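You operate a simulated robot arm through the tools that you are given. There is no shell and no other tool.

Carry out the task below with a simulated robot arm. There is one attempt and no reset: what you move stays moved.

Task
Wash the smear off the small window with the purple pad.
Fine: shut and latch the window first, soap the pad in the teal dish, and put it back where it stood. Set down upright: purple pad. What is to be rubbed or washed off counts as gone when no trace of it is left.

The check looks at the end state, three seconds after you hand in, the way a careful person would. Anything else that was tipped, shoved, dropped, spilled or broken makes it a failure.

Robot
A 7-joint arm with a three-finger gripper, fixed in place. Base frame: the origin is on the floor under the middle of its stand, x ahead of it, y to its left, z up. Units: cm, degrees, N and s.
It reaches about 134.2 cm from its shoulder. Its first joint turns from -166.0 to 166.0 degrees. Payload 2.69 kg.
The TCP is the grasp point between the finger pads, 3 cm short of the fingertips. In the tool frame z runs along the fingers and y along their closing line. The gripper opens to 12.8 cm; its body begins 11.7 cm behind the TCP.
Orientation is that of the tool frame in the base frame, as [roll, pitch, yaw] about the fixed x, y, z axes, in that order (R = Rz(yaw) Ry(pitch) Rx(roll)). With the fingers straight down and closing along the base's y, the tool's x points along the base's -x, its y along +y and its z along -z.

Tools
- The arm moves only by the tool play_rows. Its argument "steps" is a list of rows, each a list of 6 numbers: the shift along the tool's x, y, z in units of 20 mm (1.0 is 20 mm), then the turn, a rotation vector about the tool's x, y, z in units of 5 degrees (1.0 is 5 degrees). In form: [[tx, ty, tz, rx, ry, rz], ...]. A call has 1 to 20 rows; each row shifts and turns the commanded pose from where the row before left it, along the tool's axes as they then stand. "grip" is the opening in per cent of the stroke, from 0 (shut) to 100 (fully open), set as the call begins (left out, the last holds). A call with a number of a shift or a turn outside -1 to 1 is refused whole. A row lasts 0.2 s, in which the tool goes at most 5 cm and 8.6 degrees; a call with a longer step from one row to the next is refused whole, and so is a gripper value outside its range. A pose out of reach is approached as far as the arm can. The call stops where the force on the tool passes 90 N (or 10 N more than at its start, if that is more) or the arm is blocked; 0.2 s more then pass. The fingers move at their own pace (about 12.7 cm/s each) and stop on an object; they squeeze with about 39 N. The grip force told is the motor's: it shows also when the fingers shut on nothing. Time passes only in rows, and 0.2 s behind the last, so rows that do not move let the fingers close. The reply holds the time, the measured pose of the TCP, the force on the tool along the base axes, the opening and the grip force, in the units named above and with some noise, with the torque about the TCP (base axes, N m) and any sound that the robot's microphone picked up.
- Cameras (640 x 400 px; columns grow to the right, rows downward): "scene" is fixed at [5.02, 49.91, 169.36]; the picture's right is [-0.81, -0.59, 0.00], its down [-0.19, 0.26, -0.95] and it looks along [0.56, -0.76, -0.33] (base axes); focal length 314 px, centre (320, 200). "wrist" rides on the gripper at [5.8, 5.4, -13.1] in the tool frame; the picture's right is [-0.68, 0.74, 0.00], its down [-0.62, -0.57, -0.55] and it looks along [-0.40, -0.37, 0.84] (tool axes); focal length 234 px, centre (320, 200). There is no depth. A picture from a camera that has moved, and an enlarged one, comes with that camera's place and axes in the base frame and with its lens.
- get_image(camera): a new picture of that camera. The clock stands still meanwhile.
- slide_trunk(by): moves the trunk up (or, below 0, down) by that many cm; the arm rides with it, the base frame stays. It gives what a move gives, with no picture.
- enlarge(camera, box): a new picture of the part [left, top, right, bottom] of that camera's present view, enlarged. The clock stands still meanwhile.
- close_job(): hands the job in; it is judged then, once.

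Places have to be worked out from the pictures, the camera data and where the tool is seen. Open the gripper and draw the arm clear of the work before you hand the job in, unless the task says otherwise.

The tools are called after "Call:" by a JSON object that holds its "name" and its "arguments". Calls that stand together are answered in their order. play_rows: Moves the arm, as the interface text tells. Its arguments: {"type":"object","properties":{"steps":{"type":"array","items":{"type":"array","items":{"type":"number"}}},"grip":{"type":"number"}},"required":["steps"]} The other tools are called the same way: slide_trunk (by) moves the trunk up or down; get_image (camera) takes a picture; enlarge (camera, box) takes an enlarged picture of a part of a camera's view; close_job () hands the job in.

At the start:

```text
t: 0.0
eef_pos: [50.06, -31.37, 152.81]
ee_rot: [180.0, 0.0, -180.0]
force: [-0.3, -0.1, 0.9]
moment: [0.0, 0.0, -0.01]
opening: 12.79
finger_force: 0.0
trunk travel left (down, up): [-15.0, 20.0]
```

scene: 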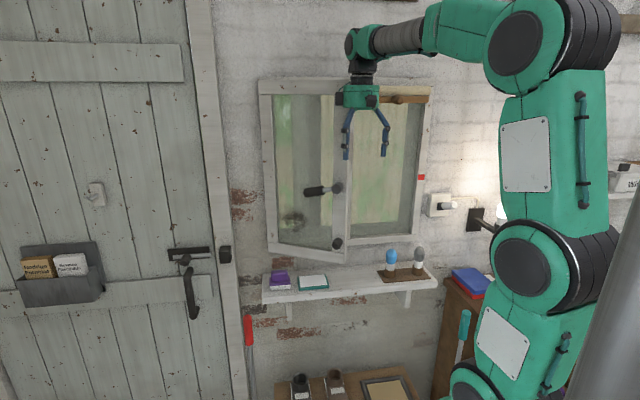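
wrist: 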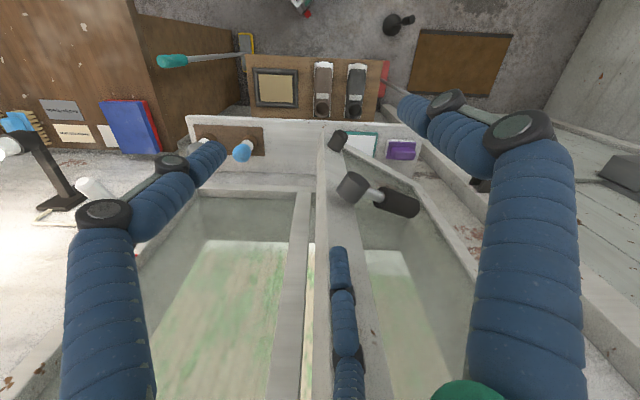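

I start by looking closely at the window, the shelf and the latch.

Call:
{"name": "enlarge", "arguments": {"camera": "scene", "box": [240, 70, 460, 208]}}

Call:
{"name": "enlarge", "arguments": {"camera": "scene", "box": [240, 180, 460, 318]}}

Call:
{"name": "enlarge", "arguments": {"camera": "wrist", "box": [160, 80, 480, 280]}}

```text
2.90 times, centred on (350, 139) of scene
camera zoom: at [5.02, 49.91, 169.36], right [-0.81, -0.59, 0.0], down [-0.19, 0.26, -0.95], along [0.56, -0.76, -0.33], focal length 909 px, centre (233, 377)
```

zoom: 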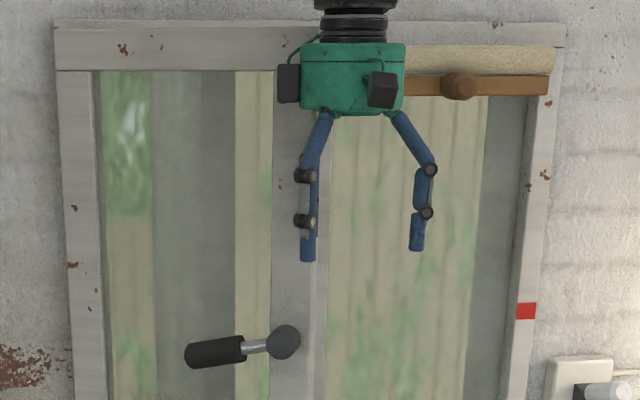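

```text
2.90 times, centred on (350, 249) of scene
camera zoom: at [5.02, 49.91, 169.36], right [-0.81, -0.59, 0.0], down [-0.19, 0.26, -0.95], along [0.56, -0.76, -0.33], focal length 909 px, centre (233, 58)
```

zoom: 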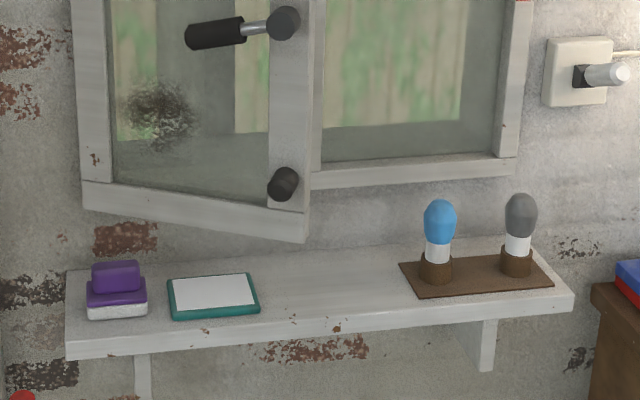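

```text
2.00 times, centred on (320, 180) of wrist
camera zoom: at [44.2, -25.92, 165.83], right [0.68, 0.74, 0.0], down [0.62, -0.57, 0.55], along [0.4, -0.37, -0.84], focal length 468 px, centre (320, 240)
```

zoom: 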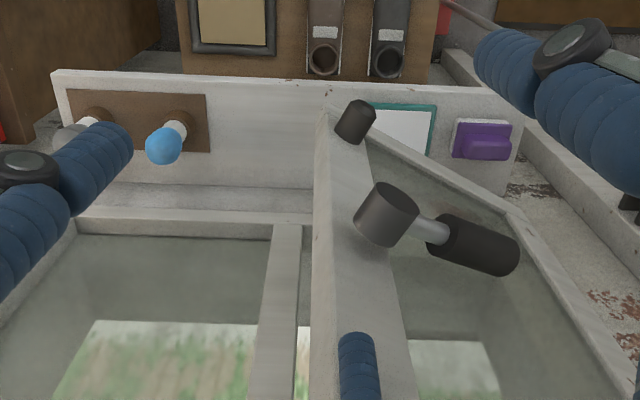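

The sash is hinged on its left, ajar into the room, with a lever handle. The wall runs roughly along (0.72, 0.69), and the pad and teal dish stand on the shelf at z≈97. I back the hand away from the wall and yaw it 45° so its axes line up with the wall.

Call:
{"name": "play_rows", "arguments": {"steps": [[0.7, 0.7, 0, 0, 0, 0], [0.7, 0.7, 0, 0, 0, 0], [0.7, 0.7, 0, 0, 0, 0], [0.7, 0.7, 0, 0, 0, 0], [0.7, 0.7, 0, 0, 0, 0], [0.7, 0.7, 0, 0, 0, 0], [0.7, 0.7, 0, 0, 0, 0], [0, 0, 0, 0, 0, -1], [0, 0, 0, 0, 0, -1], [0, 0, 0, 0, 0, -1], [0, 0, 0, 0, 0, -1], [0, 0, 0, 0, 0, -1], [0, 0, 0, 0, 0, -1], [0, 0, 0, 0, 0, -1], [0, 0, 0, 0, 0, -1], [0, 0, 0, 0, 0, -1]]}}

Call:
{"name": "get_image", "arguments": {"camera": "wrist"}}

Call:
{"name": "get_image", "arguments": {"camera": "scene"}}

```text
t: 3.4
eef_pos: [40.3, -21.5, 152.66]
ee_rot: [180.0, -0.1, -134.9]
force: [-0.1, 0.1, 0.1]
moment: [-0.01, 0.01, 0.0]
opening: 12.83
finger_force: 0.1
trunk travel left (down, up): [-15.0, 20.0]
```

```text
taken
camera wrist: at [32.32, -21.84, 165.84], right [-0.04, 1.0, 0.0], down [0.84, 0.04, 0.55], along [0.55, 0.02, -0.84], focal length 234 px, centre (320, 200)
```

wrist: 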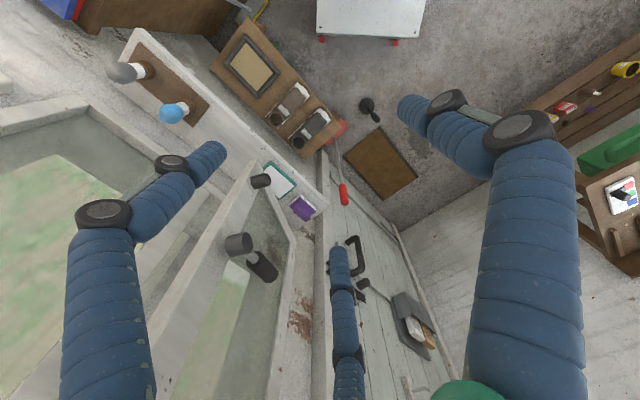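

```text
taken
```

scene: 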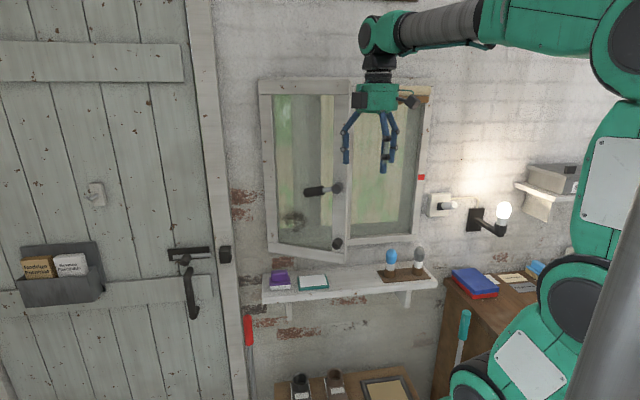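

The wall direction matches about 45°. I enlarge the wrist view to measure the sash, handle, pad and dish.

Call:
{"name": "enlarge", "arguments": {"camera": "wrist", "box": [200, 120, 360, 220]}}

Call:
{"name": "enlarge", "arguments": {"camera": "wrist", "box": [160, 200, 352, 320]}}

Call:
{"name": "enlarge", "arguments": {"camera": "scene", "box": [250, 220, 346, 280]}}

Call:
{"name": "enlarge", "arguments": {"camera": "scene", "box": [250, 240, 346, 300]}}

Call:
{"name": "enlarge", "arguments": {"camera": "scene", "box": [280, 150, 376, 210]}}

Call:
{"name": "enlarge", "arguments": {"camera": "scene", "box": [340, 150, 436, 210]}}

```text
4.00 times, centred on (280, 170) of wrist
camera zoom: at [32.32, -21.84, 165.84], right [-0.04, 1.0, 0.0], down [0.84, 0.04, 0.55], along [0.55, 0.02, -0.84], focal length 937 px, centre (480, 320)
```

zoom: 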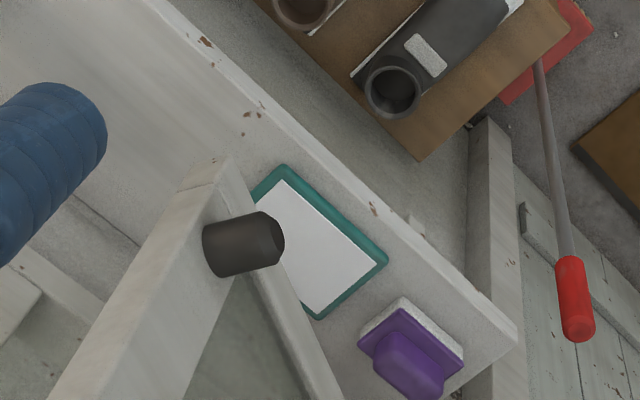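

```text
3.33 times, centred on (256, 260) of wrist
camera zoom: at [32.32, -21.84, 165.84], right [-0.04, 1.0, 0.0], down [0.84, 0.04, 0.55], along [0.55, 0.02, -0.84], focal length 781 px, centre (533, 0)
```

zoom: 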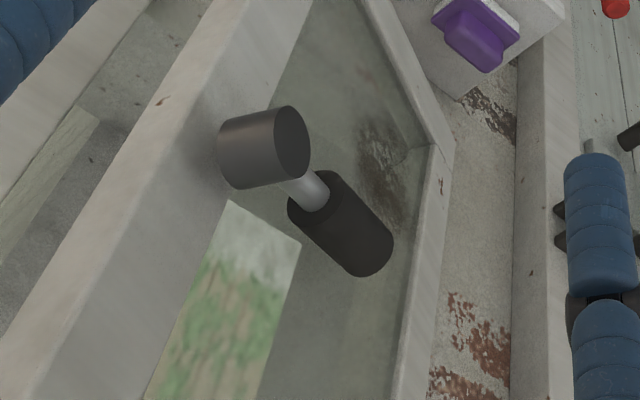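

```text
6.67 times, centred on (298, 250) of scene
camera zoom: at [5.02, 49.91, 169.36], right [-0.81, -0.59, 0.0], down [-0.19, 0.26, -0.95], along [0.56, -0.76, -0.33], focal length 2090 px, centre (467, -133)
```

zoom: 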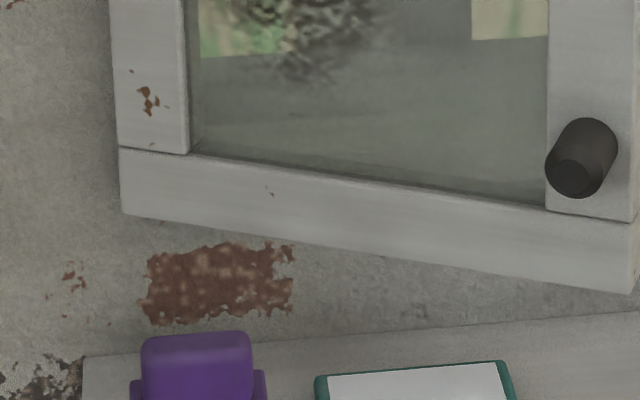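

```text
6.67 times, centred on (298, 270) of scene
camera zoom: at [5.02, 49.91, 169.36], right [-0.81, -0.59, 0.0], down [-0.19, 0.26, -0.95], along [0.56, -0.76, -0.33], focal length 2090 px, centre (467, -267)
```

zoom: 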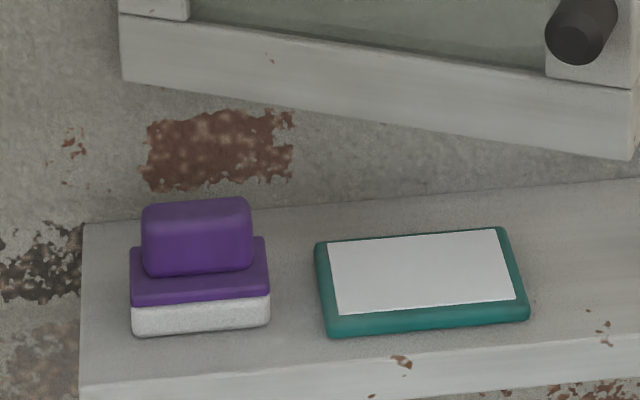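

```text
6.67 times, centred on (328, 180) of scene
camera zoom: at [5.02, 49.91, 169.36], right [-0.81, -0.59, 0.0], down [-0.19, 0.26, -0.95], along [0.56, -0.76, -0.33], focal length 2090 px, centre (267, 333)
```

zoom: 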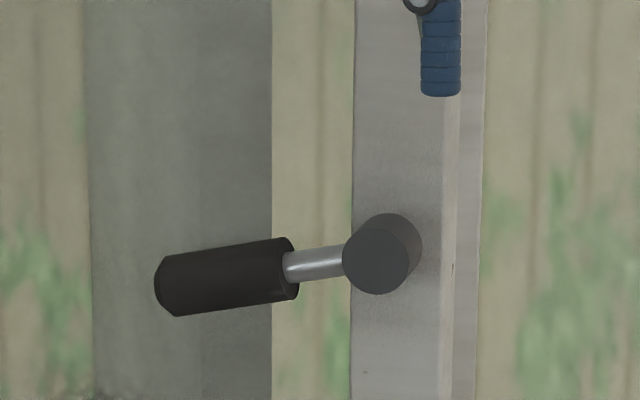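

```text
6.67 times, centred on (388, 180) of scene
camera zoom: at [5.02, 49.91, 169.36], right [-0.81, -0.59, 0.0], down [-0.19, 0.26, -0.95], along [0.56, -0.76, -0.33], focal length 2090 px, centre (-133, 333)
```

zoom: 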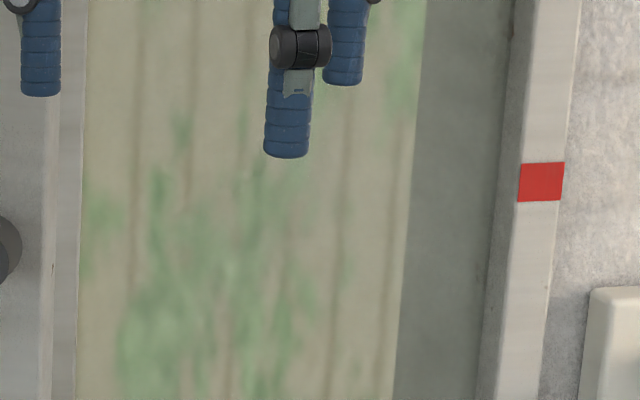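

The boss tip comes out near (58.1, -31.9, 139.3) and the sash is open by about 26°, with its bottom edge at z≈109.5. I look closely at the hand's shape, since clearance next to the window matters, and at the red mark and the right side of the frame.

Call:
{"name": "enlarge", "arguments": {"camera": "scene", "box": [330, 75, 426, 180]}}

Call:
{"name": "enlarge", "arguments": {"camera": "wrist", "box": [0, 100, 320, 400]}}

Call:
{"name": "enlarge", "arguments": {"camera": "scene", "box": [380, 80, 476, 140]}}

Call:
{"name": "enlarge", "arguments": {"camera": "scene", "box": [250, 70, 346, 130]}}

```text
3.81 times, centred on (378, 128) of scene
camera zoom: at [5.02, 49.91, 169.36], right [-0.81, -0.59, 0.0], down [-0.19, 0.26, -0.95], along [0.56, -0.76, -0.33], focal length 1194 px, centre (99, 476)
```

zoom: 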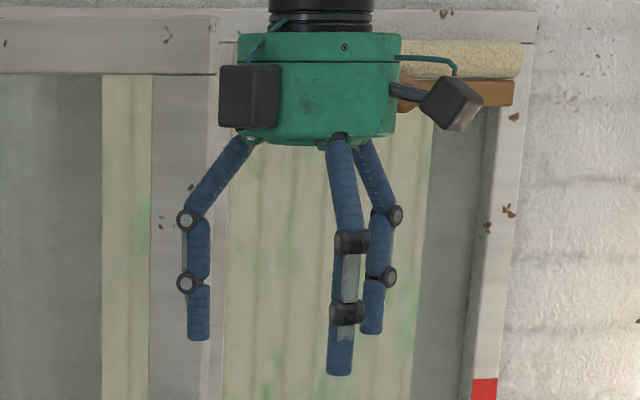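

```text
1.33 times, centred on (160, 250) of wrist
camera zoom: at [32.32, -21.84, 165.84], right [-0.04, 1.0, 0.0], down [0.84, 0.04, 0.55], along [0.55, 0.02, -0.84], focal length 312 px, centre (533, 133)
```

zoom: 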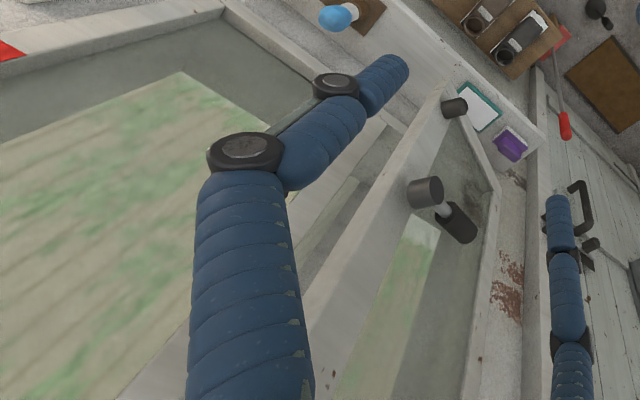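

```text
6.67 times, centred on (428, 110) of scene
camera zoom: at [5.02, 49.91, 169.36], right [-0.81, -0.59, 0.0], down [-0.19, 0.26, -0.95], along [0.56, -0.76, -0.33], focal length 2090 px, centre (-400, 800)
```

zoom: 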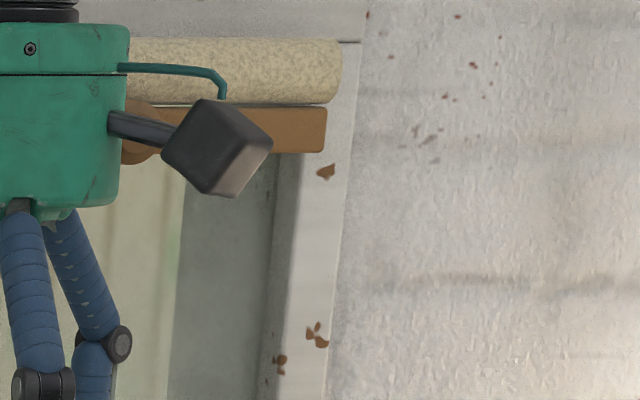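

```text
6.67 times, centred on (298, 100) of scene
camera zoom: at [5.02, 49.91, 169.36], right [-0.81, -0.59, 0.0], down [-0.19, 0.26, -0.95], along [0.56, -0.76, -0.33], focal length 2090 px, centre (467, 867)
```

zoom: 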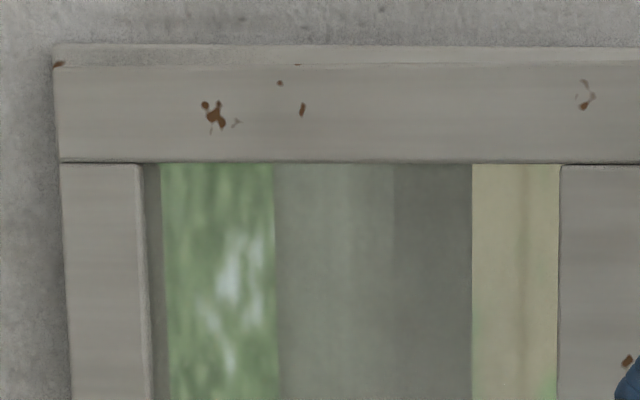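

The hand is about 10 cm wide at the palm. I move 10 cm toward the wall, shut the fingers, and tilt the hand in steps until it faces the wall.

Call:
{"name": "play_rows", "arguments": {"steps": [[0, -1, 0, 0, 0, 0], [0, -1, 0, 0, 0, 0], [0, -1, 0, 0, 0, 0], [0, -1, 0, 0, 0, 0], [0, -1, 0, 0, 0, 0], [0, 0, 0, 1, 0, 0], [0, 0, 0, 1, 0, 0], [0, 0, 0, 1, 0, 0], [0, 0, 0, 1, 0, 0], [0, 0, 0, 1, 0, 0], [0, 0, 0, 1, 0, 0], [0, 0, 0, 1, 0, 0], [0, 0, 0, 1, 0, 0], [0, 0, 0, 1, 0, 0]], "grip": 0}}

Call:
{"name": "get_image", "arguments": {"camera": "wrist"}}

Call:
{"name": "get_image", "arguments": {"camera": "scene"}}

```text
t: 6.4
eef_pos: [47.37, -28.56, 152.63]
ee_rot: [-135.0, 0.0, -134.9]
force: [-0.4, -0.3, 0.7]
moment: [0.01, 0.03, -0.02]
opening: 0.21
finger_force: 31.2
trunk travel left (down, up): [-15.0, 20.0]
```

```text
taken
camera wrist: at [33.92, -23.45, 158.19], right [0.11, 0.85, -0.52], down [0.44, 0.43, 0.79], along [0.89, -0.32, -0.33], focal length 234 px, centre (320, 200)
```

wrist: 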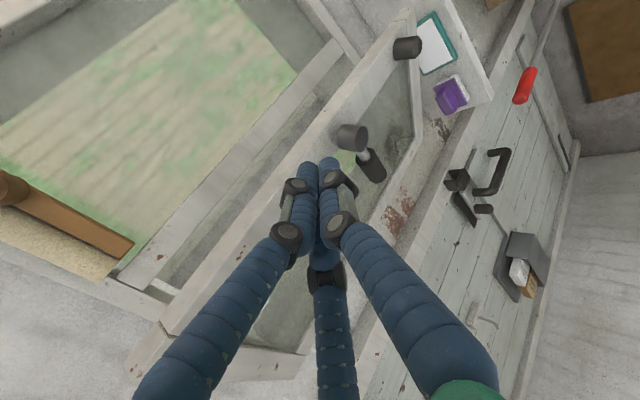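

```text
taken
```

scene: 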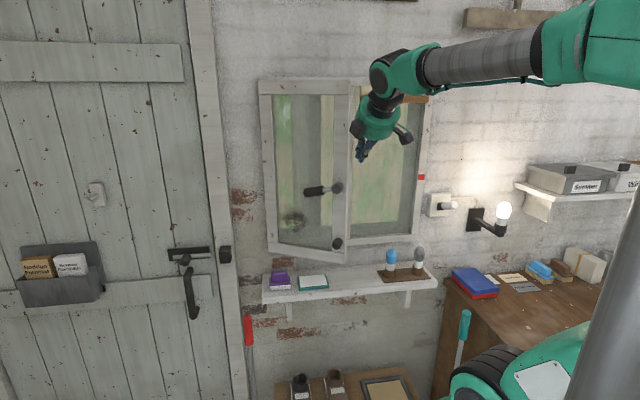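

At 45° tilt everything is clear. I continue to a full 90° so the fingers point squarely at the wall.

Call:
{"name": "play_rows", "arguments": {"steps": [[0, 0, 0, 1, 0, 0], [0, 0, 0, 1, 0, 0], [0, 0, 0, 1, 0, 0], [0, 0, 0, 1, 0, 0], [0, 0, 0, 1, 0, 0], [0, 0, 0, 1, 0, 0], [0, 0, 0, 1, 0, 0], [0, 0, 0, 1, 0, 0], [0, 0, 0, 1, 0, 0]]}}

Call:
{"name": "get_image", "arguments": {"camera": "wrist"}}

Call:
{"name": "get_image", "arguments": {"camera": "scene"}}

```text
t: 8.4
eef_pos: [47.47, -28.45, 152.73]
ee_rot: [-89.9, 0.0, -135.0]
force: [-0.1, -0.2, -0.2]
moment: [-0.01, -0.02, 0.01]
opening: 0.2
finger_force: 31.1
trunk travel left (down, up): [-15.0, 20.0]
```

```text
taken
camera wrist: at [33.95, -23.38, 147.35], right [0.48, 0.48, -0.74], down [0.05, 0.82, 0.56], along [0.88, -0.3, 0.37], focal length 234 px, centre (320, 200)
```

wrist: 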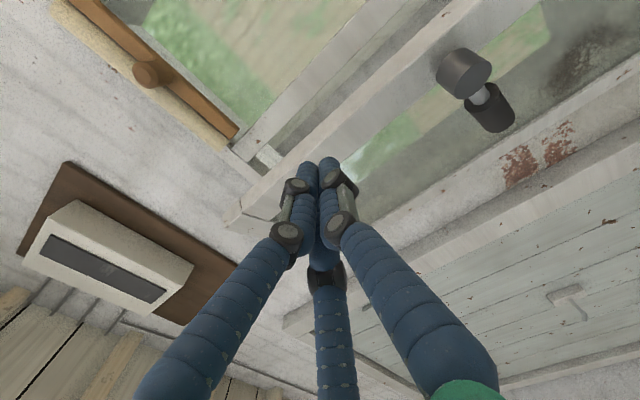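

```text
taken
```

scene: 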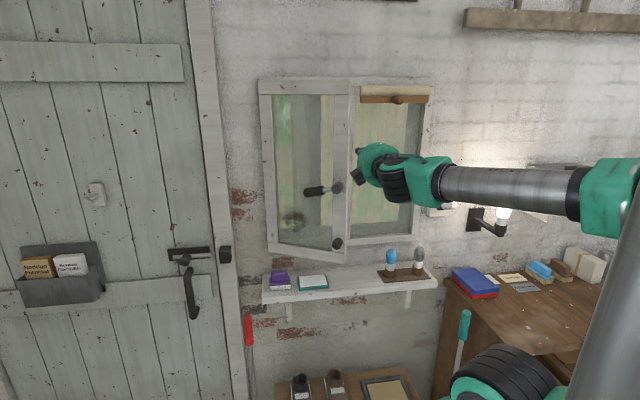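

The hand now faces the wall squarely: tool x is right along the wall, y is down and z goes into the wall. I line up with the sash's free stile above the handle (u≈16) and advance until just short of it.

Call:
{"name": "play_rows", "arguments": {"steps": [[-0.7, 0, 0, 0, 0, 0], [-0.6, 0, 0, 0, 0, 0], [0, 0, 0.9, 0, 0, 0], [0, 0, 0.9, 0, 0, 0], [0, 0, 0.9, 0, 0, 0], [0, 0, 0.9, 0, 0, 0], [0, 0, 0.4, 0, 0, 0]]}}

Call:
{"name": "get_image", "arguments": {"camera": "wrist"}}

Call:
{"name": "enlarge", "arguments": {"camera": "scene", "box": [250, 70, 450, 260]}}

```text
t: 10.0
eef_pos: [54.84, -32.43, 152.58]
ee_rot: [-90.0, -0.1, -134.9]
force: [0.9, -0.1, 0.3]
moment: [0.0, -0.01, -0.02]
opening: 0.24
finger_force: 31.5
trunk travel left (down, up): [-15.0, 20.0]
```

```text
taken
camera wrist: at [41.45, -27.28, 147.29], right [0.48, 0.48, -0.74], down [0.05, 0.82, 0.57], along [0.88, -0.31, 0.37], focal length 234 px, centre (320, 200)
```

wrist: 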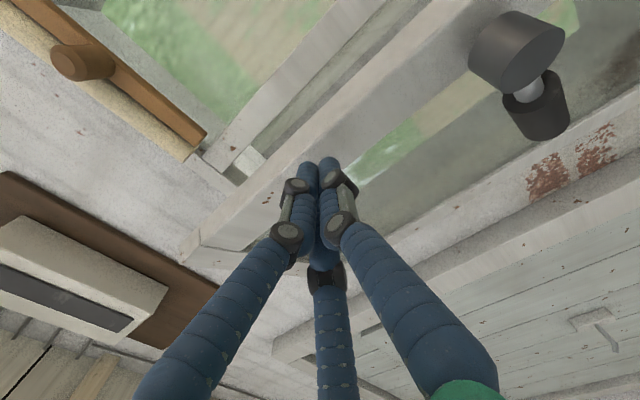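

```text
2.11 times, centred on (350, 165) of scene
camera zoom: at [5.02, 49.91, 169.36], right [-0.81, -0.59, 0.0], down [-0.19, 0.26, -0.95], along [0.56, -0.76, -0.33], focal length 660 px, centre (257, 274)
```

zoom: 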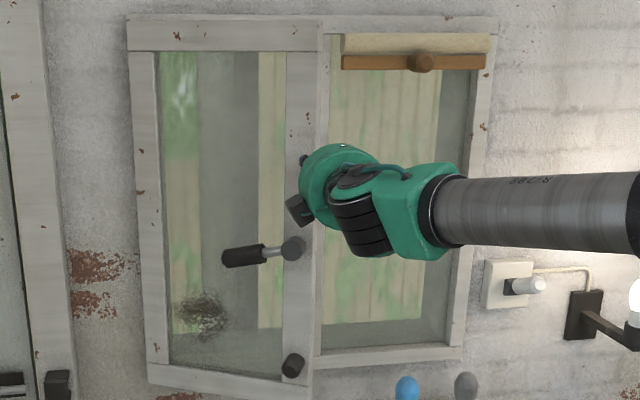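

Fingertips sit about 3 cm in front of the stile. I push slowly into the wall, drifting toward the free edge as the stile swings.

Call:
{"name": "play_rows", "arguments": {"steps": [[0.07, 0, 0.4, 0, 0, 0], [0.07, 0, 0.4, 0, 0, 0], [0.07, 0, 0.4, 0, 0, 0], [0.07, 0, 0.4, 0, 0, 0], [0.07, 0, 0.4, 0, 0, 0], [0.07, 0, 0.4, 0, 0, 0], [0.07, 0, 0.4, 0, 0, 0], [0.07, 0, 0.4, 0, 0, 0], [0.07, 0, 0.4, 0, 0, 0], [0.07, 0, 0.4, 0, 0, 0]]}}

Call:
{"name": "get_image", "arguments": {"camera": "wrist"}}

Call:
{"name": "enlarge", "arguments": {"camera": "scene", "box": [250, 70, 450, 260]}}

```text
t: 12.2
eef_pos: [59.47, -39.02, 152.61]
ee_rot: [-90.0, 0.0, -135.1]
force: [0.7, -0.3, -0.7]
moment: [0.03, 0.0, 0.02]
opening: 0.22
finger_force: 31.1
trunk travel left (down, up): [-15.0, 20.0]
```

```text
taken
camera wrist: at [46.1, -33.87, 147.36], right [0.48, 0.48, -0.74], down [0.05, 0.82, 0.57], along [0.88, -0.31, 0.37], focal length 234 px, centre (320, 200)
```

wrist: 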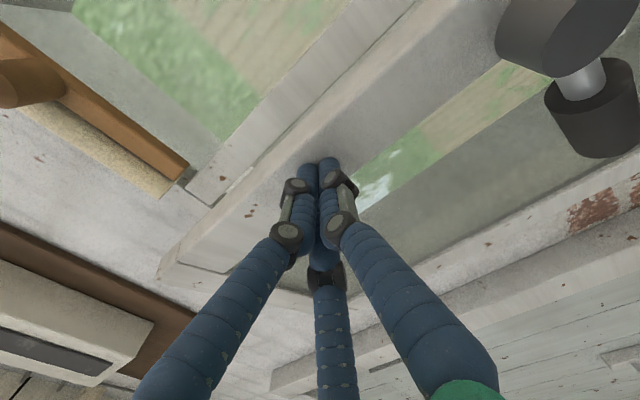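

```text
2.11 times, centred on (350, 165) of scene
camera zoom: at [5.02, 49.91, 169.36], right [-0.81, -0.59, 0.0], down [-0.19, 0.26, -0.95], along [0.56, -0.76, -0.33], focal length 660 px, centre (257, 274)
```

zoom: 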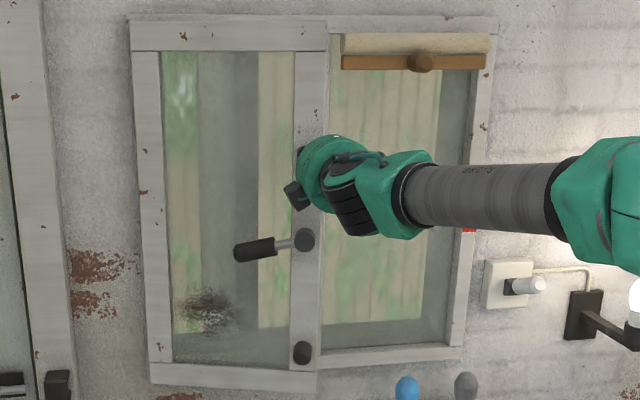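

The sash swings shut smoothly with little force. I continue in smaller steps.

Call:
{"name": "play_rows", "arguments": {"steps": [[0.06, 0, 0.3, 0, 0, 0], [0.06, 0, 0.3, 0, 0, 0], [0.06, 0, 0.3, 0, 0, 0], [0.06, 0, 0.3, 0, 0, 0], [0.06, 0, 0.3, 0, 0, 0], [0.05, 0, 0.3, 0, 0, 0], [0.05, 0, 0.3, 0, 0, 0], [0.05, 0, 0.3, 0, 0, 0]]}}

Call:
{"name": "enlarge", "arguments": {"camera": "scene", "box": [250, 70, 450, 260]}}

```text
t: 14.0
eef_pos: [62.46, -42.91, 152.8]
ee_rot: [-90.0, 0.0, -135.0]
force: [-0.5, 0.2, 0.4]
moment: [-0.02, 0.01, -0.01]
opening: 0.2
finger_force: 31.5
trunk travel left (down, up): [-15.0, 20.0]
```

```text
2.11 times, centred on (350, 165) of scene
camera zoom: at [5.02, 49.91, 169.36], right [-0.81, -0.59, 0.0], down [-0.19, 0.26, -0.95], along [0.56, -0.76, -0.33], focal length 660 px, centre (257, 274)
```

zoom: 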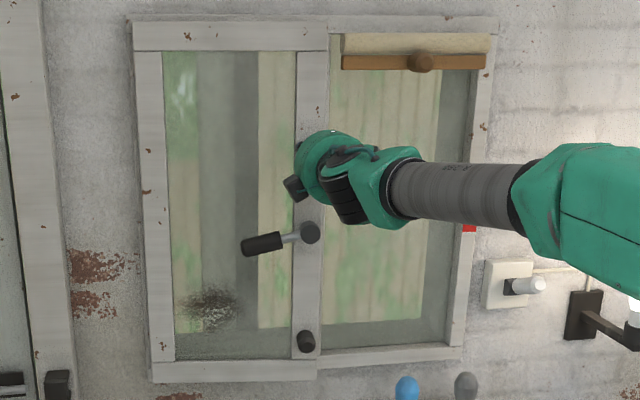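

The bottom edge is almost level with the frame now. I keep going in 3 mm steps to feel it seat.

Call:
{"name": "play_rows", "arguments": {"steps": [[0.02, 0, 0.15, 0, 0, 0], [0.02, 0, 0.15, 0, 0, 0], [0.02, 0, 0.15, 0, 0, 0], [0.02, 0, 0.15, 0, 0, 0], [0.02, 0, 0.15, 0, 0, 0], [0, 0, 0.15, 0, 0, 0]]}}

Call:
{"name": "enlarge", "arguments": {"camera": "scene", "box": [250, 70, 450, 260]}}

```text
t: 15.4
eef_pos: [63.45, -44.46, 152.65]
ee_rot: [-90.0, 0.0, -135.0]
force: [-0.8, -0.1, -0.9]
moment: [0.0, -0.02, 0.03]
opening: 0.19
finger_force: 31.5
trunk travel left (down, up): [-15.0, 20.0]
```

```text
2.11 times, centred on (350, 165) of scene
camera zoom: at [5.02, 49.91, 169.36], right [-0.81, -0.59, 0.0], down [-0.19, 0.26, -0.95], along [0.56, -0.76, -0.33], focal length 660 px, centre (257, 274)
```

zoom: 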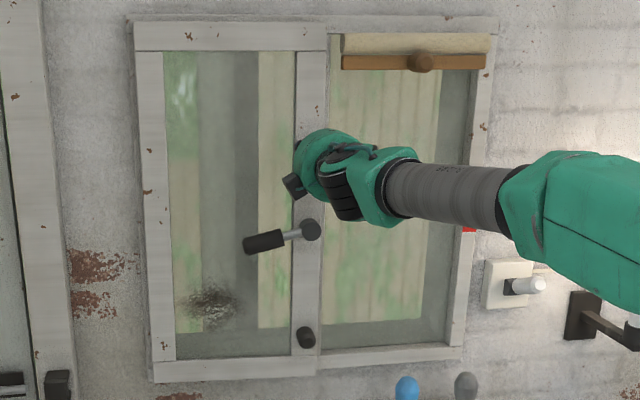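

Still no resistance at n≈-76.3; I continue the slow push.

Call:
{"name": "play_rows", "arguments": {"steps": [[0, 0, 0.15, 0, 0, 0], [0, 0, 0.15, 0, 0, 0], [0, 0, 0.15, 0, 0, 0], [0, 0, 0.15, 0, 0, 0], [0, 0, 0.15, 0, 0, 0], [0, 0, 0.15, 0, 0, 0], [0, 0, 0.1, 0, 0, 0], [0, 0, 0.1, 0, 0, 0]]}}

Call:
{"name": "enlarge", "arguments": {"camera": "scene", "box": [250, 70, 450, 260]}}

Call:
{"name": "get_image", "arguments": {"camera": "wrist"}}

```text
t: 17.2
eef_pos: [64.62, -45.72, 152.8]
ee_rot: [-89.9, -0.1, -135.0]
force: [-53.8, 46.0, -20.1]
moment: [0.82, 0.07, -0.17]
opening: 0.61
finger_force: 31.9
trunk travel left (down, up): [-15.0, 20.0]
```

```text
2.11 times, centred on (350, 165) of scene
camera zoom: at [5.02, 49.91, 169.36], right [-0.81, -0.59, 0.0], down [-0.19, 0.26, -0.95], along [0.56, -0.76, -0.33], focal length 660 px, centre (257, 274)
```

zoom: 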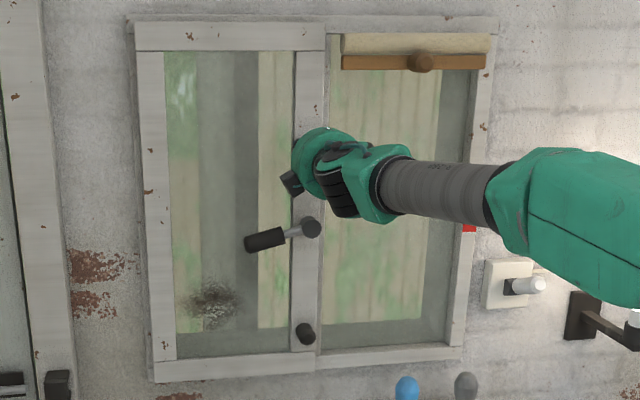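

```text
taken
camera wrist: at [51.2, -40.5, 147.42], right [0.48, 0.48, -0.74], down [0.05, 0.82, 0.56], along [0.88, -0.3, 0.37], focal length 234 px, centre (320, 200)
```

wrist: 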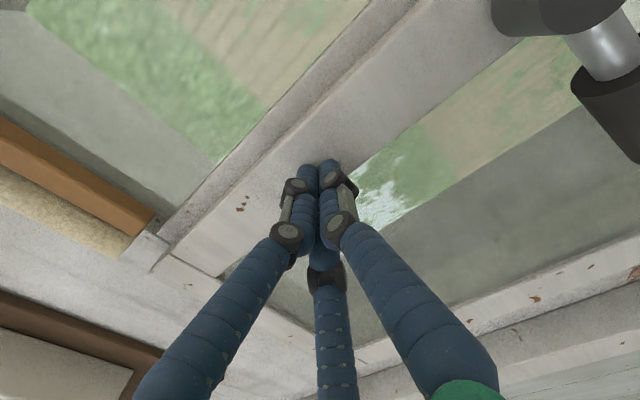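

The sash has seated: about 70 N at n≈-78 for the TCP, so the sash face is at n≈-81. I back off 12 cm and look at the handle.

Call:
{"name": "play_rows", "arguments": {"steps": [[0, 0, -0.3, 0, 0, 0], [0, 0, -0.7, 0, 0, 0], [0, 0, -1, 0, 0, 0], [0, 0, -1, 0, 0, 0], [0, 0, -1, 0, 0, 0], [0, 0, -1, 0, 0, 0], [0, 0, -1, 0, 0, 0]]}}

Call:
{"name": "enlarge", "arguments": {"camera": "scene", "box": [250, 70, 450, 260]}}

Call:
{"name": "enlarge", "arguments": {"camera": "scene", "box": [290, 140, 386, 200]}}

Call:
{"name": "get_image", "arguments": {"camera": "wrist"}}

```text
t: 18.8
eef_pos: [56.58, -37.45, 152.89]
ee_rot: [-90.0, 0.0, -134.9]
force: [0.3, -0.1, 0.6]
moment: [-0.01, -0.01, -0.02]
opening: 0.22
finger_force: 32.0
trunk travel left (down, up): [-15.0, 20.0]
```

```text
2.11 times, centred on (350, 165) of scene
camera zoom: at [5.02, 49.91, 169.36], right [-0.81, -0.59, 0.0], down [-0.19, 0.26, -0.95], along [0.56, -0.76, -0.33], focal length 660 px, centre (257, 274)
```

zoom: 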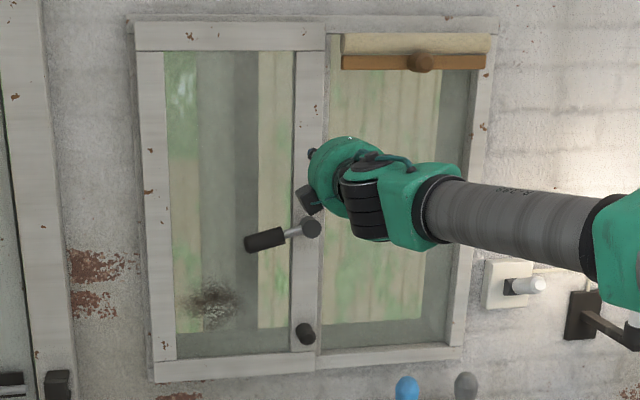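

```text
6.67 times, centred on (338, 170) of scene
camera zoom: at [5.02, 49.91, 169.36], right [-0.81, -0.59, 0.0], down [-0.19, 0.26, -0.95], along [0.56, -0.76, -0.33], focal length 2090 px, centre (200, 400)
```

zoom: 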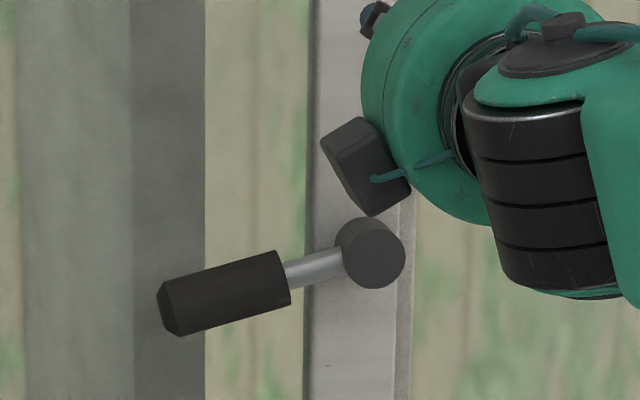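

```text
taken
camera wrist: at [43.21, -32.35, 147.5], right [0.48, 0.48, -0.74], down [0.05, 0.82, 0.57], along [0.88, -0.31, 0.37], focal length 234 px, centre (320, 200)
```

wrist: 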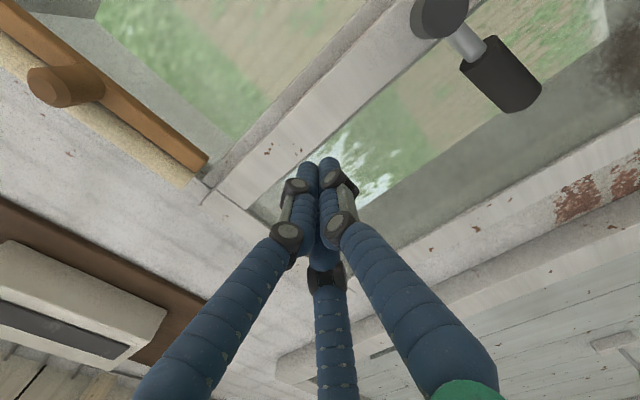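

The sash stays shut. The boss sits near u≈12.5, z≈139.4, with the lever pointing left about 17° below level. I lower the hand to get a closer camera view of the handle before touching it.

Call:
{"name": "play_rows", "arguments": {"steps": [[0.3, 0, -1, 0, 0, 0], [0.3, 0, -1, 0, 0, 0], [0.3, 1, 0, 0, 0, 0], [0.3, 1, 0, 0, 0, 0], [0.3, 1, 0, 0, 0, 0], [0.3, 1, 0, 0, 0, 0], [0.3, 1, 0, 0, 0, 0], [0.3, 1, 0, 0, 0, 0], [0.3, 1, 0, 0, 0, 0], [0, 1, 0, 0, 0, 0], [0, 1, 0, 0, 0, 0], [0, 1, 0, 0, 0, 0]]}}

Call:
{"name": "get_image", "arguments": {"camera": "wrist"}}

Call:
{"name": "get_image", "arguments": {"camera": "scene"}}

```text
t: 21.4
eef_pos: [49.86, -38.49, 132.5]
ee_rot: [-90.1, 0.0, -135.0]
force: [0.6, 0.0, -0.8]
moment: [-0.01, 0.01, 0.01]
opening: 0.21
finger_force: 31.8
trunk travel left (down, up): [-15.0, 20.0]
```

```text
taken
camera wrist: at [36.49, -33.36, 127.11], right [0.48, 0.48, -0.74], down [0.05, 0.82, 0.57], along [0.88, -0.31, 0.37], focal length 234 px, centre (320, 200)
```

wrist: 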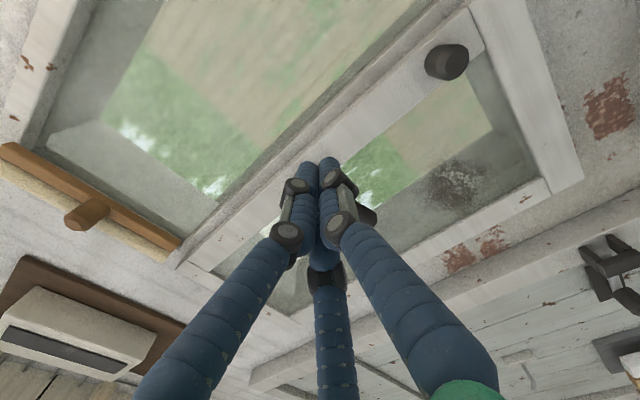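

```text
taken
```

scene: 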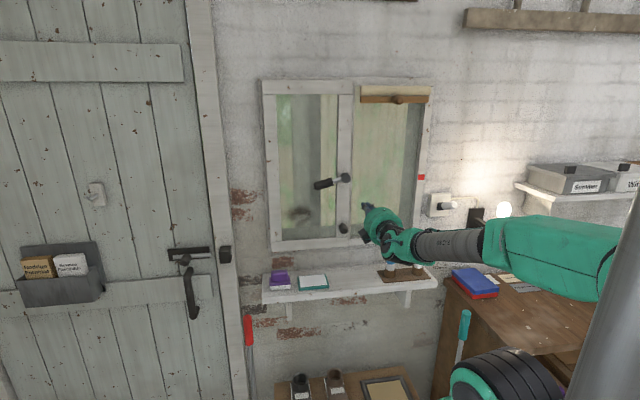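

The fixed camera now sees the whole handle; I enlarge it there.

Call:
{"name": "enlarge", "arguments": {"camera": "scene", "box": [300, 150, 380, 250]}}

Call:
{"name": "enlarge", "arguments": {"camera": "scene", "box": [255, 200, 375, 275]}}

Call:
{"name": "enlarge", "arguments": {"camera": "scene", "box": [310, 165, 358, 195]}}

```text
4.00 times, centred on (340, 200) of scene
camera zoom: at [5.02, 49.91, 169.36], right [-0.81, -0.59, 0.0], down [-0.19, 0.26, -0.95], along [0.56, -0.76, -0.33], focal length 1254 px, centre (240, 200)
```

zoom: 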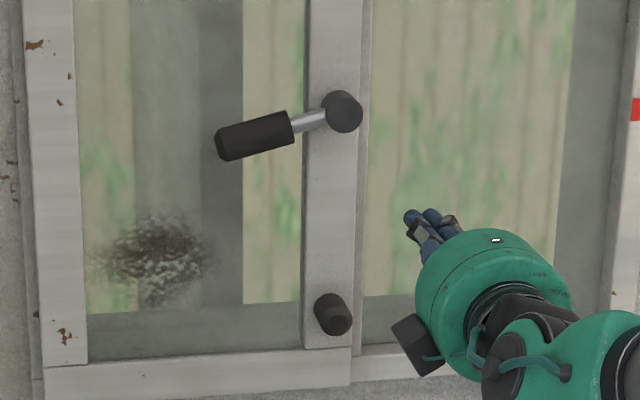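

```text
5.33 times, centred on (315, 238) of scene
camera zoom: at [5.02, 49.91, 169.36], right [-0.81, -0.59, 0.0], down [-0.19, 0.26, -0.95], along [0.56, -0.76, -0.33], focal length 1672 px, centre (347, 0)
```

zoom: 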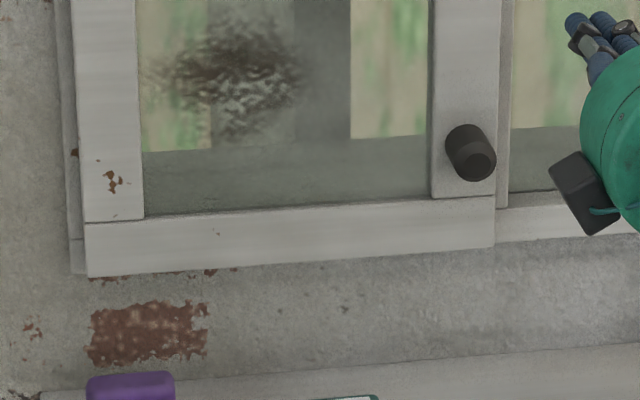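

```text
13.33 times, centred on (334, 180) of scene
camera zoom: at [5.02, 49.91, 169.36], right [-0.81, -0.59, 0.0], down [-0.19, 0.26, -0.95], along [0.56, -0.76, -0.33], focal length 4181 px, centre (133, 467)
```

zoom: 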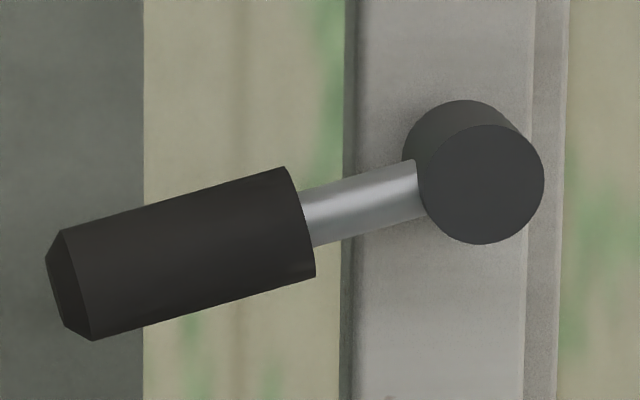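

The window is shut and the lever's grip spans about 5–11 cm from the boss. I raise the closed fingers above the lever grip (u≈20.5, z≈146) and move in until the tips overlap the grip depth without touching the glass.

Call:
{"name": "play_rows", "arguments": {"steps": [[-0.89, -0.96, 0, 0, 0, 0], [-0.89, -0.96, 0, 0, 0, 0], [-0.89, -0.96, 0, 0, 0, 0], [-0.89, -0.96, 0, 0, 0, 0], [-0.89, -0.96, 0, 0, 0, 0], [-0.89, -0.96, 0, 0, 0, 0], [-0.89, -0.96, 0, 0, 0, 0], [0, 0, 1, 0, 0, 0], [0, 0, 1, 0, 0, 0], [0, 0, 1, 0, 0, 0], [0, 0, 1, 0, 0, 0], [0, 0, 1, 0, 0, 0], [0, 0, 1, 0, 0, 0]]}}

Call:
{"name": "get_image", "arguments": {"camera": "wrist"}}

Call:
{"name": "enlarge", "arguments": {"camera": "scene", "box": [280, 120, 400, 220]}}

```text
t: 24.2
eef_pos: [67.27, -38.16, 145.99]
ee_rot: [-90.0, 0.0, -135.0]
force: [0.2, -0.3, -0.2]
moment: [-0.01, 0.0, 0.0]
opening: 0.2
finger_force: 31.6
trunk travel left (down, up): [-15.0, 20.0]
```

```text
taken
camera wrist: at [53.88, -33.03, 140.71], right [0.48, 0.48, -0.74], down [0.05, 0.82, 0.57], along [0.88, -0.3, 0.37], focal length 234 px, centre (320, 200)
```

wrist: 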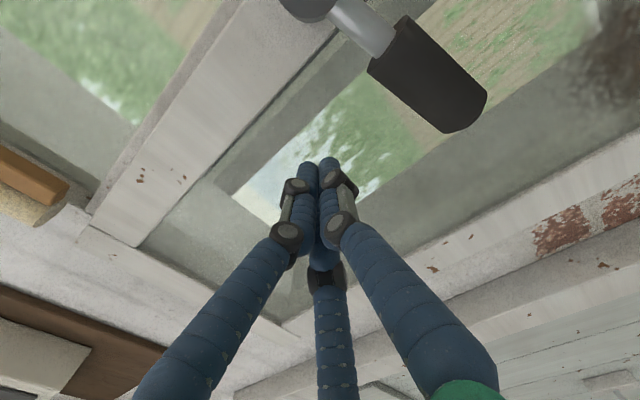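

```text
4.00 times, centred on (340, 170) of scene
camera zoom: at [5.02, 49.91, 169.36], right [-0.81, -0.59, 0.0], down [-0.19, 0.26, -0.95], along [0.56, -0.76, -0.33], focal length 1254 px, centre (240, 320)
```

zoom: 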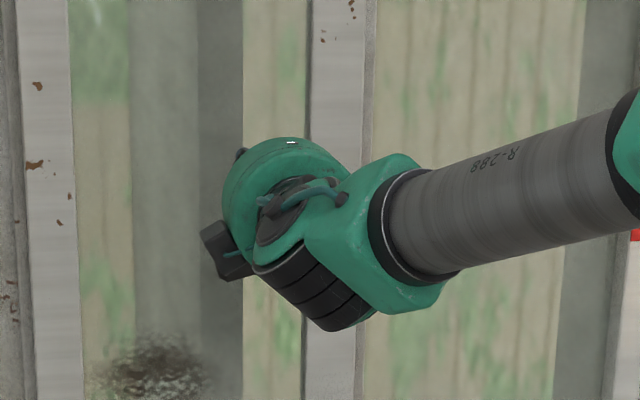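

Triangulating the lever from this view agrees: grip from (u 17.2, z 137.5) to (u 24, z 135.7). I move in 1.7 cm more and come down onto the lever from above, then push it gently downward to feel which way it turns.

Call:
{"name": "play_rows", "arguments": {"steps": [[0, 0, 0.45, 0, 0, 0], [0, 0, 0.4, 0, 0, 0], [-0.25, 0.5, 0, 0, 0, 0], [0, 0.5, 0, 0, 0, 0], [0, 0.5, 0, 0, 0, 0], [0, 0.5, 0, 0, 0, 0], [0, 0.4, 0, 0, 0, 0], [0, 0.3, 0, 0, 0, 0]]}}

Call:
{"name": "get_image", "arguments": {"camera": "wrist"}}

```text
t: 26.0
eef_pos: [68.83, -38.99, 140.62]
ee_rot: [-90.1, 0.1, -135.1]
force: [0.6, -0.1, -0.7]
moment: [0.01, 0.01, 0.0]
opening: 0.21
finger_force: 31.5
trunk travel left (down, up): [-15.0, 20.0]
```

```text
taken
camera wrist: at [55.35, -33.9, 135.34], right [0.48, 0.48, -0.74], down [0.05, 0.82, 0.57], along [0.88, -0.31, 0.37], focal length 234 px, centre (320, 200)
```

wrist: 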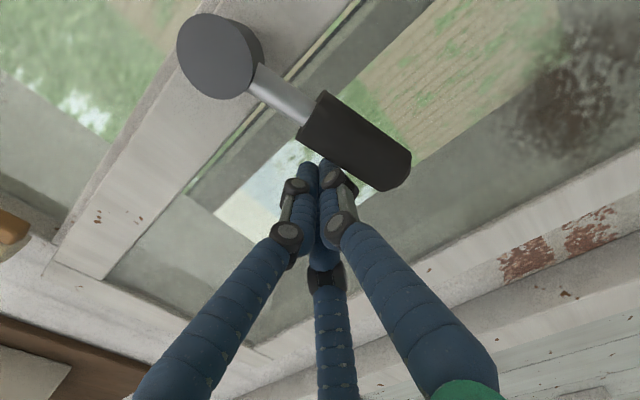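

The tips are just above the grip, tucked behind its rim. I press down in small steps following the arc.

Call:
{"name": "play_rows", "arguments": {"steps": [[0, 0.25, 0, 0, 0, 0], [0, 0.25, 0, 0, 0, 0], [0, 0.25, 0, 0, 0, 0], [0, 0.25, 0, 0, 0, 0], [0.03, 0.25, 0, 0, 0, 0], [0.03, 0.25, 0, 0, 0, 0]]}}

Call:
{"name": "get_image", "arguments": {"camera": "wrist"}}

```text
t: 27.4
eef_pos: [68.81, -39.18, 140.3]
ee_rot: [-88.0, 0.5, -135.0]
force: [3.7, 0.1, 18.3]
moment: [-0.12, -0.2, -0.16]
opening: 0.18
finger_force: 31.6
trunk travel left (down, up): [-15.0, 20.0]
stopped in row 6: the force on the tool passed its limit at 92 N (the readings are from after the stop); the commanded pose is now the measured one
```

```text
taken
camera wrist: at [55.64, -34.05, 134.5], right [0.5, 0.47, -0.73], down [0.03, 0.83, 0.55], along [0.86, -0.3, 0.4], focal length 234 px, centre (320, 200)
```

wrist: 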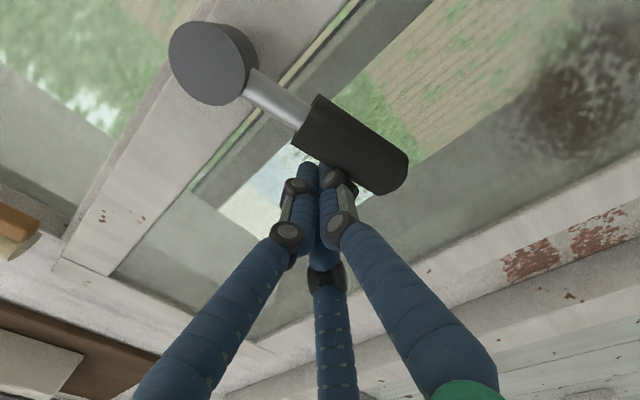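

The lever did not yield downward (hard stop at ~92 N), so it must turn the other way. I lift off, back out, and check the handle is unharmed.

Call:
{"name": "play_rows", "arguments": {"steps": [[0, -0.5, 0, 0, 0, 0], [0, -0.5, 0, -0.4, 0, 0], [0, 0, -0.8, 0, 0, 0], [0, 0, -1, 0, 0, 0], [0, 0, -1, 0, 0, 0], [0, 0, -1, 0, 0, 0], [0, 0, -1, 0, 0, 0], [1, 0, -1, 0, 0, 0], [1, 0, -1, 0, 0, 0], [1, 0, 0, 0, 0, 0], [1, 0, 0, 0, 0, 0], [1, 0, 0, 0, 0, 0]]}}

Call:
{"name": "enlarge", "arguments": {"camera": "scene", "box": [300, 150, 380, 250]}}

Call:
{"name": "get_image", "arguments": {"camera": "wrist"}}

```text
t: 30.0
eef_pos: [52.0, -36.63, 141.74]
ee_rot: [-90.5, 0.4, -135.0]
force: [1.1, -0.3, 0.7]
moment: [-0.01, -0.01, -0.03]
opening: 0.2
finger_force: 31.4
trunk travel left (down, up): [-15.0, 20.0]
```

```text
4.00 times, centred on (340, 200) of scene
camera zoom: at [5.02, 49.91, 169.36], right [-0.81, -0.59, 0.0], down [-0.19, 0.26, -0.95], along [0.56, -0.76, -0.33], focal length 1254 px, centre (240, 200)
```

zoom: 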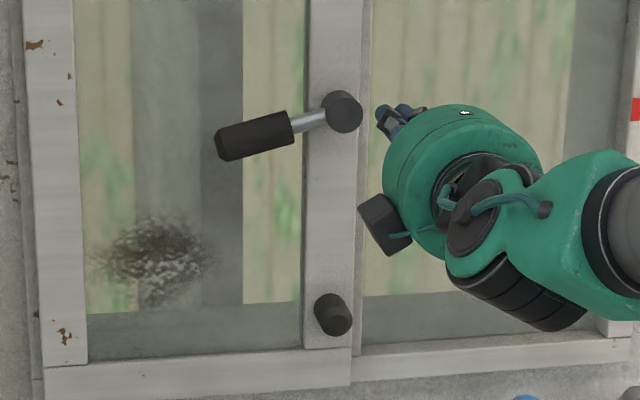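

```text
taken
camera wrist: at [38.55, -31.4, 136.45], right [0.48, 0.49, -0.73], down [0.05, 0.82, 0.57], along [0.88, -0.31, 0.37], focal length 234 px, centre (320, 200)
```

wrist: 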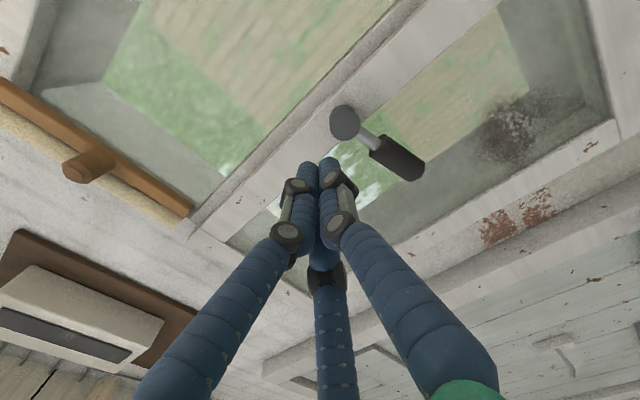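

Lever unchanged and the sash still shut. I go below the lever (u≈21, z≈129.5), move in to the same depth and push upward.

Call:
{"name": "play_rows", "arguments": {"steps": [[-0.85, 1, 0, 0.1, 0, 0], [-0.85, 1, 0, 0, 0, 0], [-0.85, 1, 0, 0, 0, 0], [-0.85, 1, 0, 0, 0, 0], [-0.85, 1, 0, 0, 0, 0], [-0.85, 1, 0, 0, 0, 0], [0, 0, 1, 0, 0, 0], [0, 0, 1, 0, 0, 0], [0, 0, 1, 0, 0, 0], [0, 0, 1, 0, 0, 0], [0, 0, 1, 0, 0, 0], [0, 0, 1, 0, 0, 0], [0, 0, 0.4, 0, 0, 0], [0, 0, 0.3, 0, 0, 0]]}}

Call:
{"name": "get_image", "arguments": {"camera": "wrist"}}

```text
t: 33.0
eef_pos: [68.87, -38.89, 129.96]
ee_rot: [-90.0, 0.4, -135.0]
force: [-0.2, -0.9, 0.7]
moment: [-0.01, 0.01, -0.01]
opening: 0.19
finger_force: 31.6
trunk travel left (down, up): [-15.0, 20.0]
```

```text
taken
camera wrist: at [55.5, -33.67, 124.53], right [0.48, 0.48, -0.73], down [0.04, 0.82, 0.57], along [0.87, -0.31, 0.38], focal length 234 px, centre (320, 200)
```

wrist: 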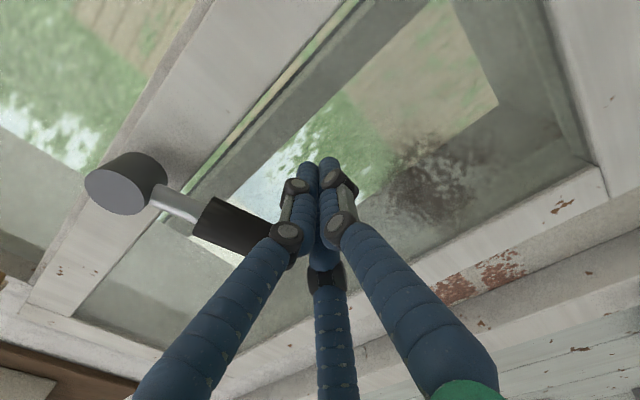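

Tips are under the grip at depth. I push up in small steps.

Call:
{"name": "play_rows", "arguments": {"steps": [[0, -0.3, 0, 0, 0, 0], [0, -0.3, 0, 0, 0, 0], [0, -0.3, 0, 0, 0, 0], [0, -0.3, 0, 0, 0, 0], [0, -0.3, 0, 0, 0, 0], [0, -0.3, 0, 0, 0, 0], [0, -0.3, 0, 0, 0, 0], [0, -0.3, 0, 0, 0, 0]]}}

Call:
{"name": "get_image", "arguments": {"camera": "wrist"}}

Call:
{"name": "enlarge", "arguments": {"camera": "scene", "box": [280, 120, 400, 220]}}

```text
t: 34.8
eef_pos: [68.83, -38.9, 134.85]
ee_rot: [-90.0, 0.4, -135.0]
force: [0.8, 2.0, -1.8]
moment: [-0.02, 0.0, 0.02]
opening: 0.21
finger_force: 31.9
trunk travel left (down, up): [-15.0, 20.0]
```

```text
taken
camera wrist: at [55.56, -33.64, 129.36], right [0.48, 0.48, -0.73], down [0.04, 0.82, 0.57], along [0.87, -0.31, 0.37], focal length 234 px, centre (320, 200)
```

wrist: 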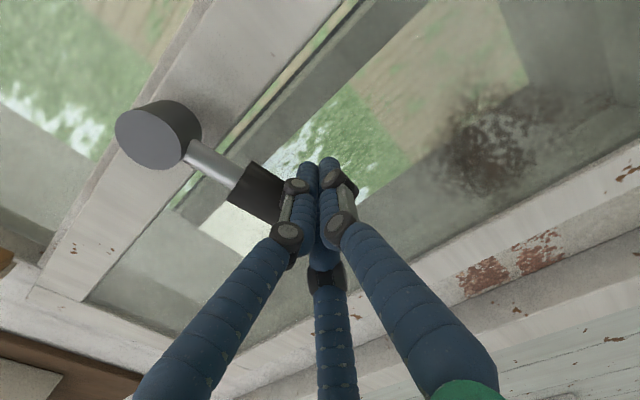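

```text
4.00 times, centred on (340, 170) of scene
camera zoom: at [5.02, 49.91, 169.36], right [-0.81, -0.59, 0.0], down [-0.19, 0.26, -0.95], along [0.56, -0.76, -0.33], focal length 1254 px, centre (240, 320)
```

zoom: 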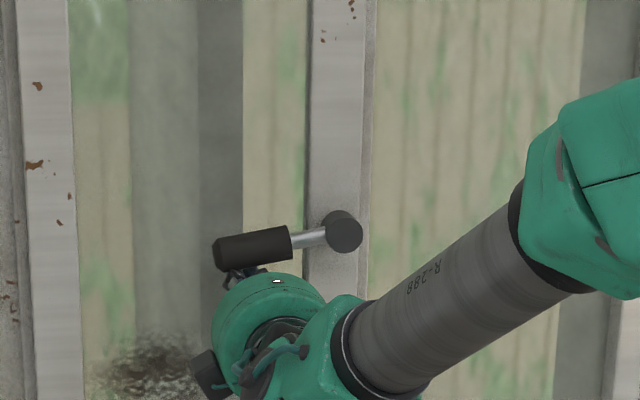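

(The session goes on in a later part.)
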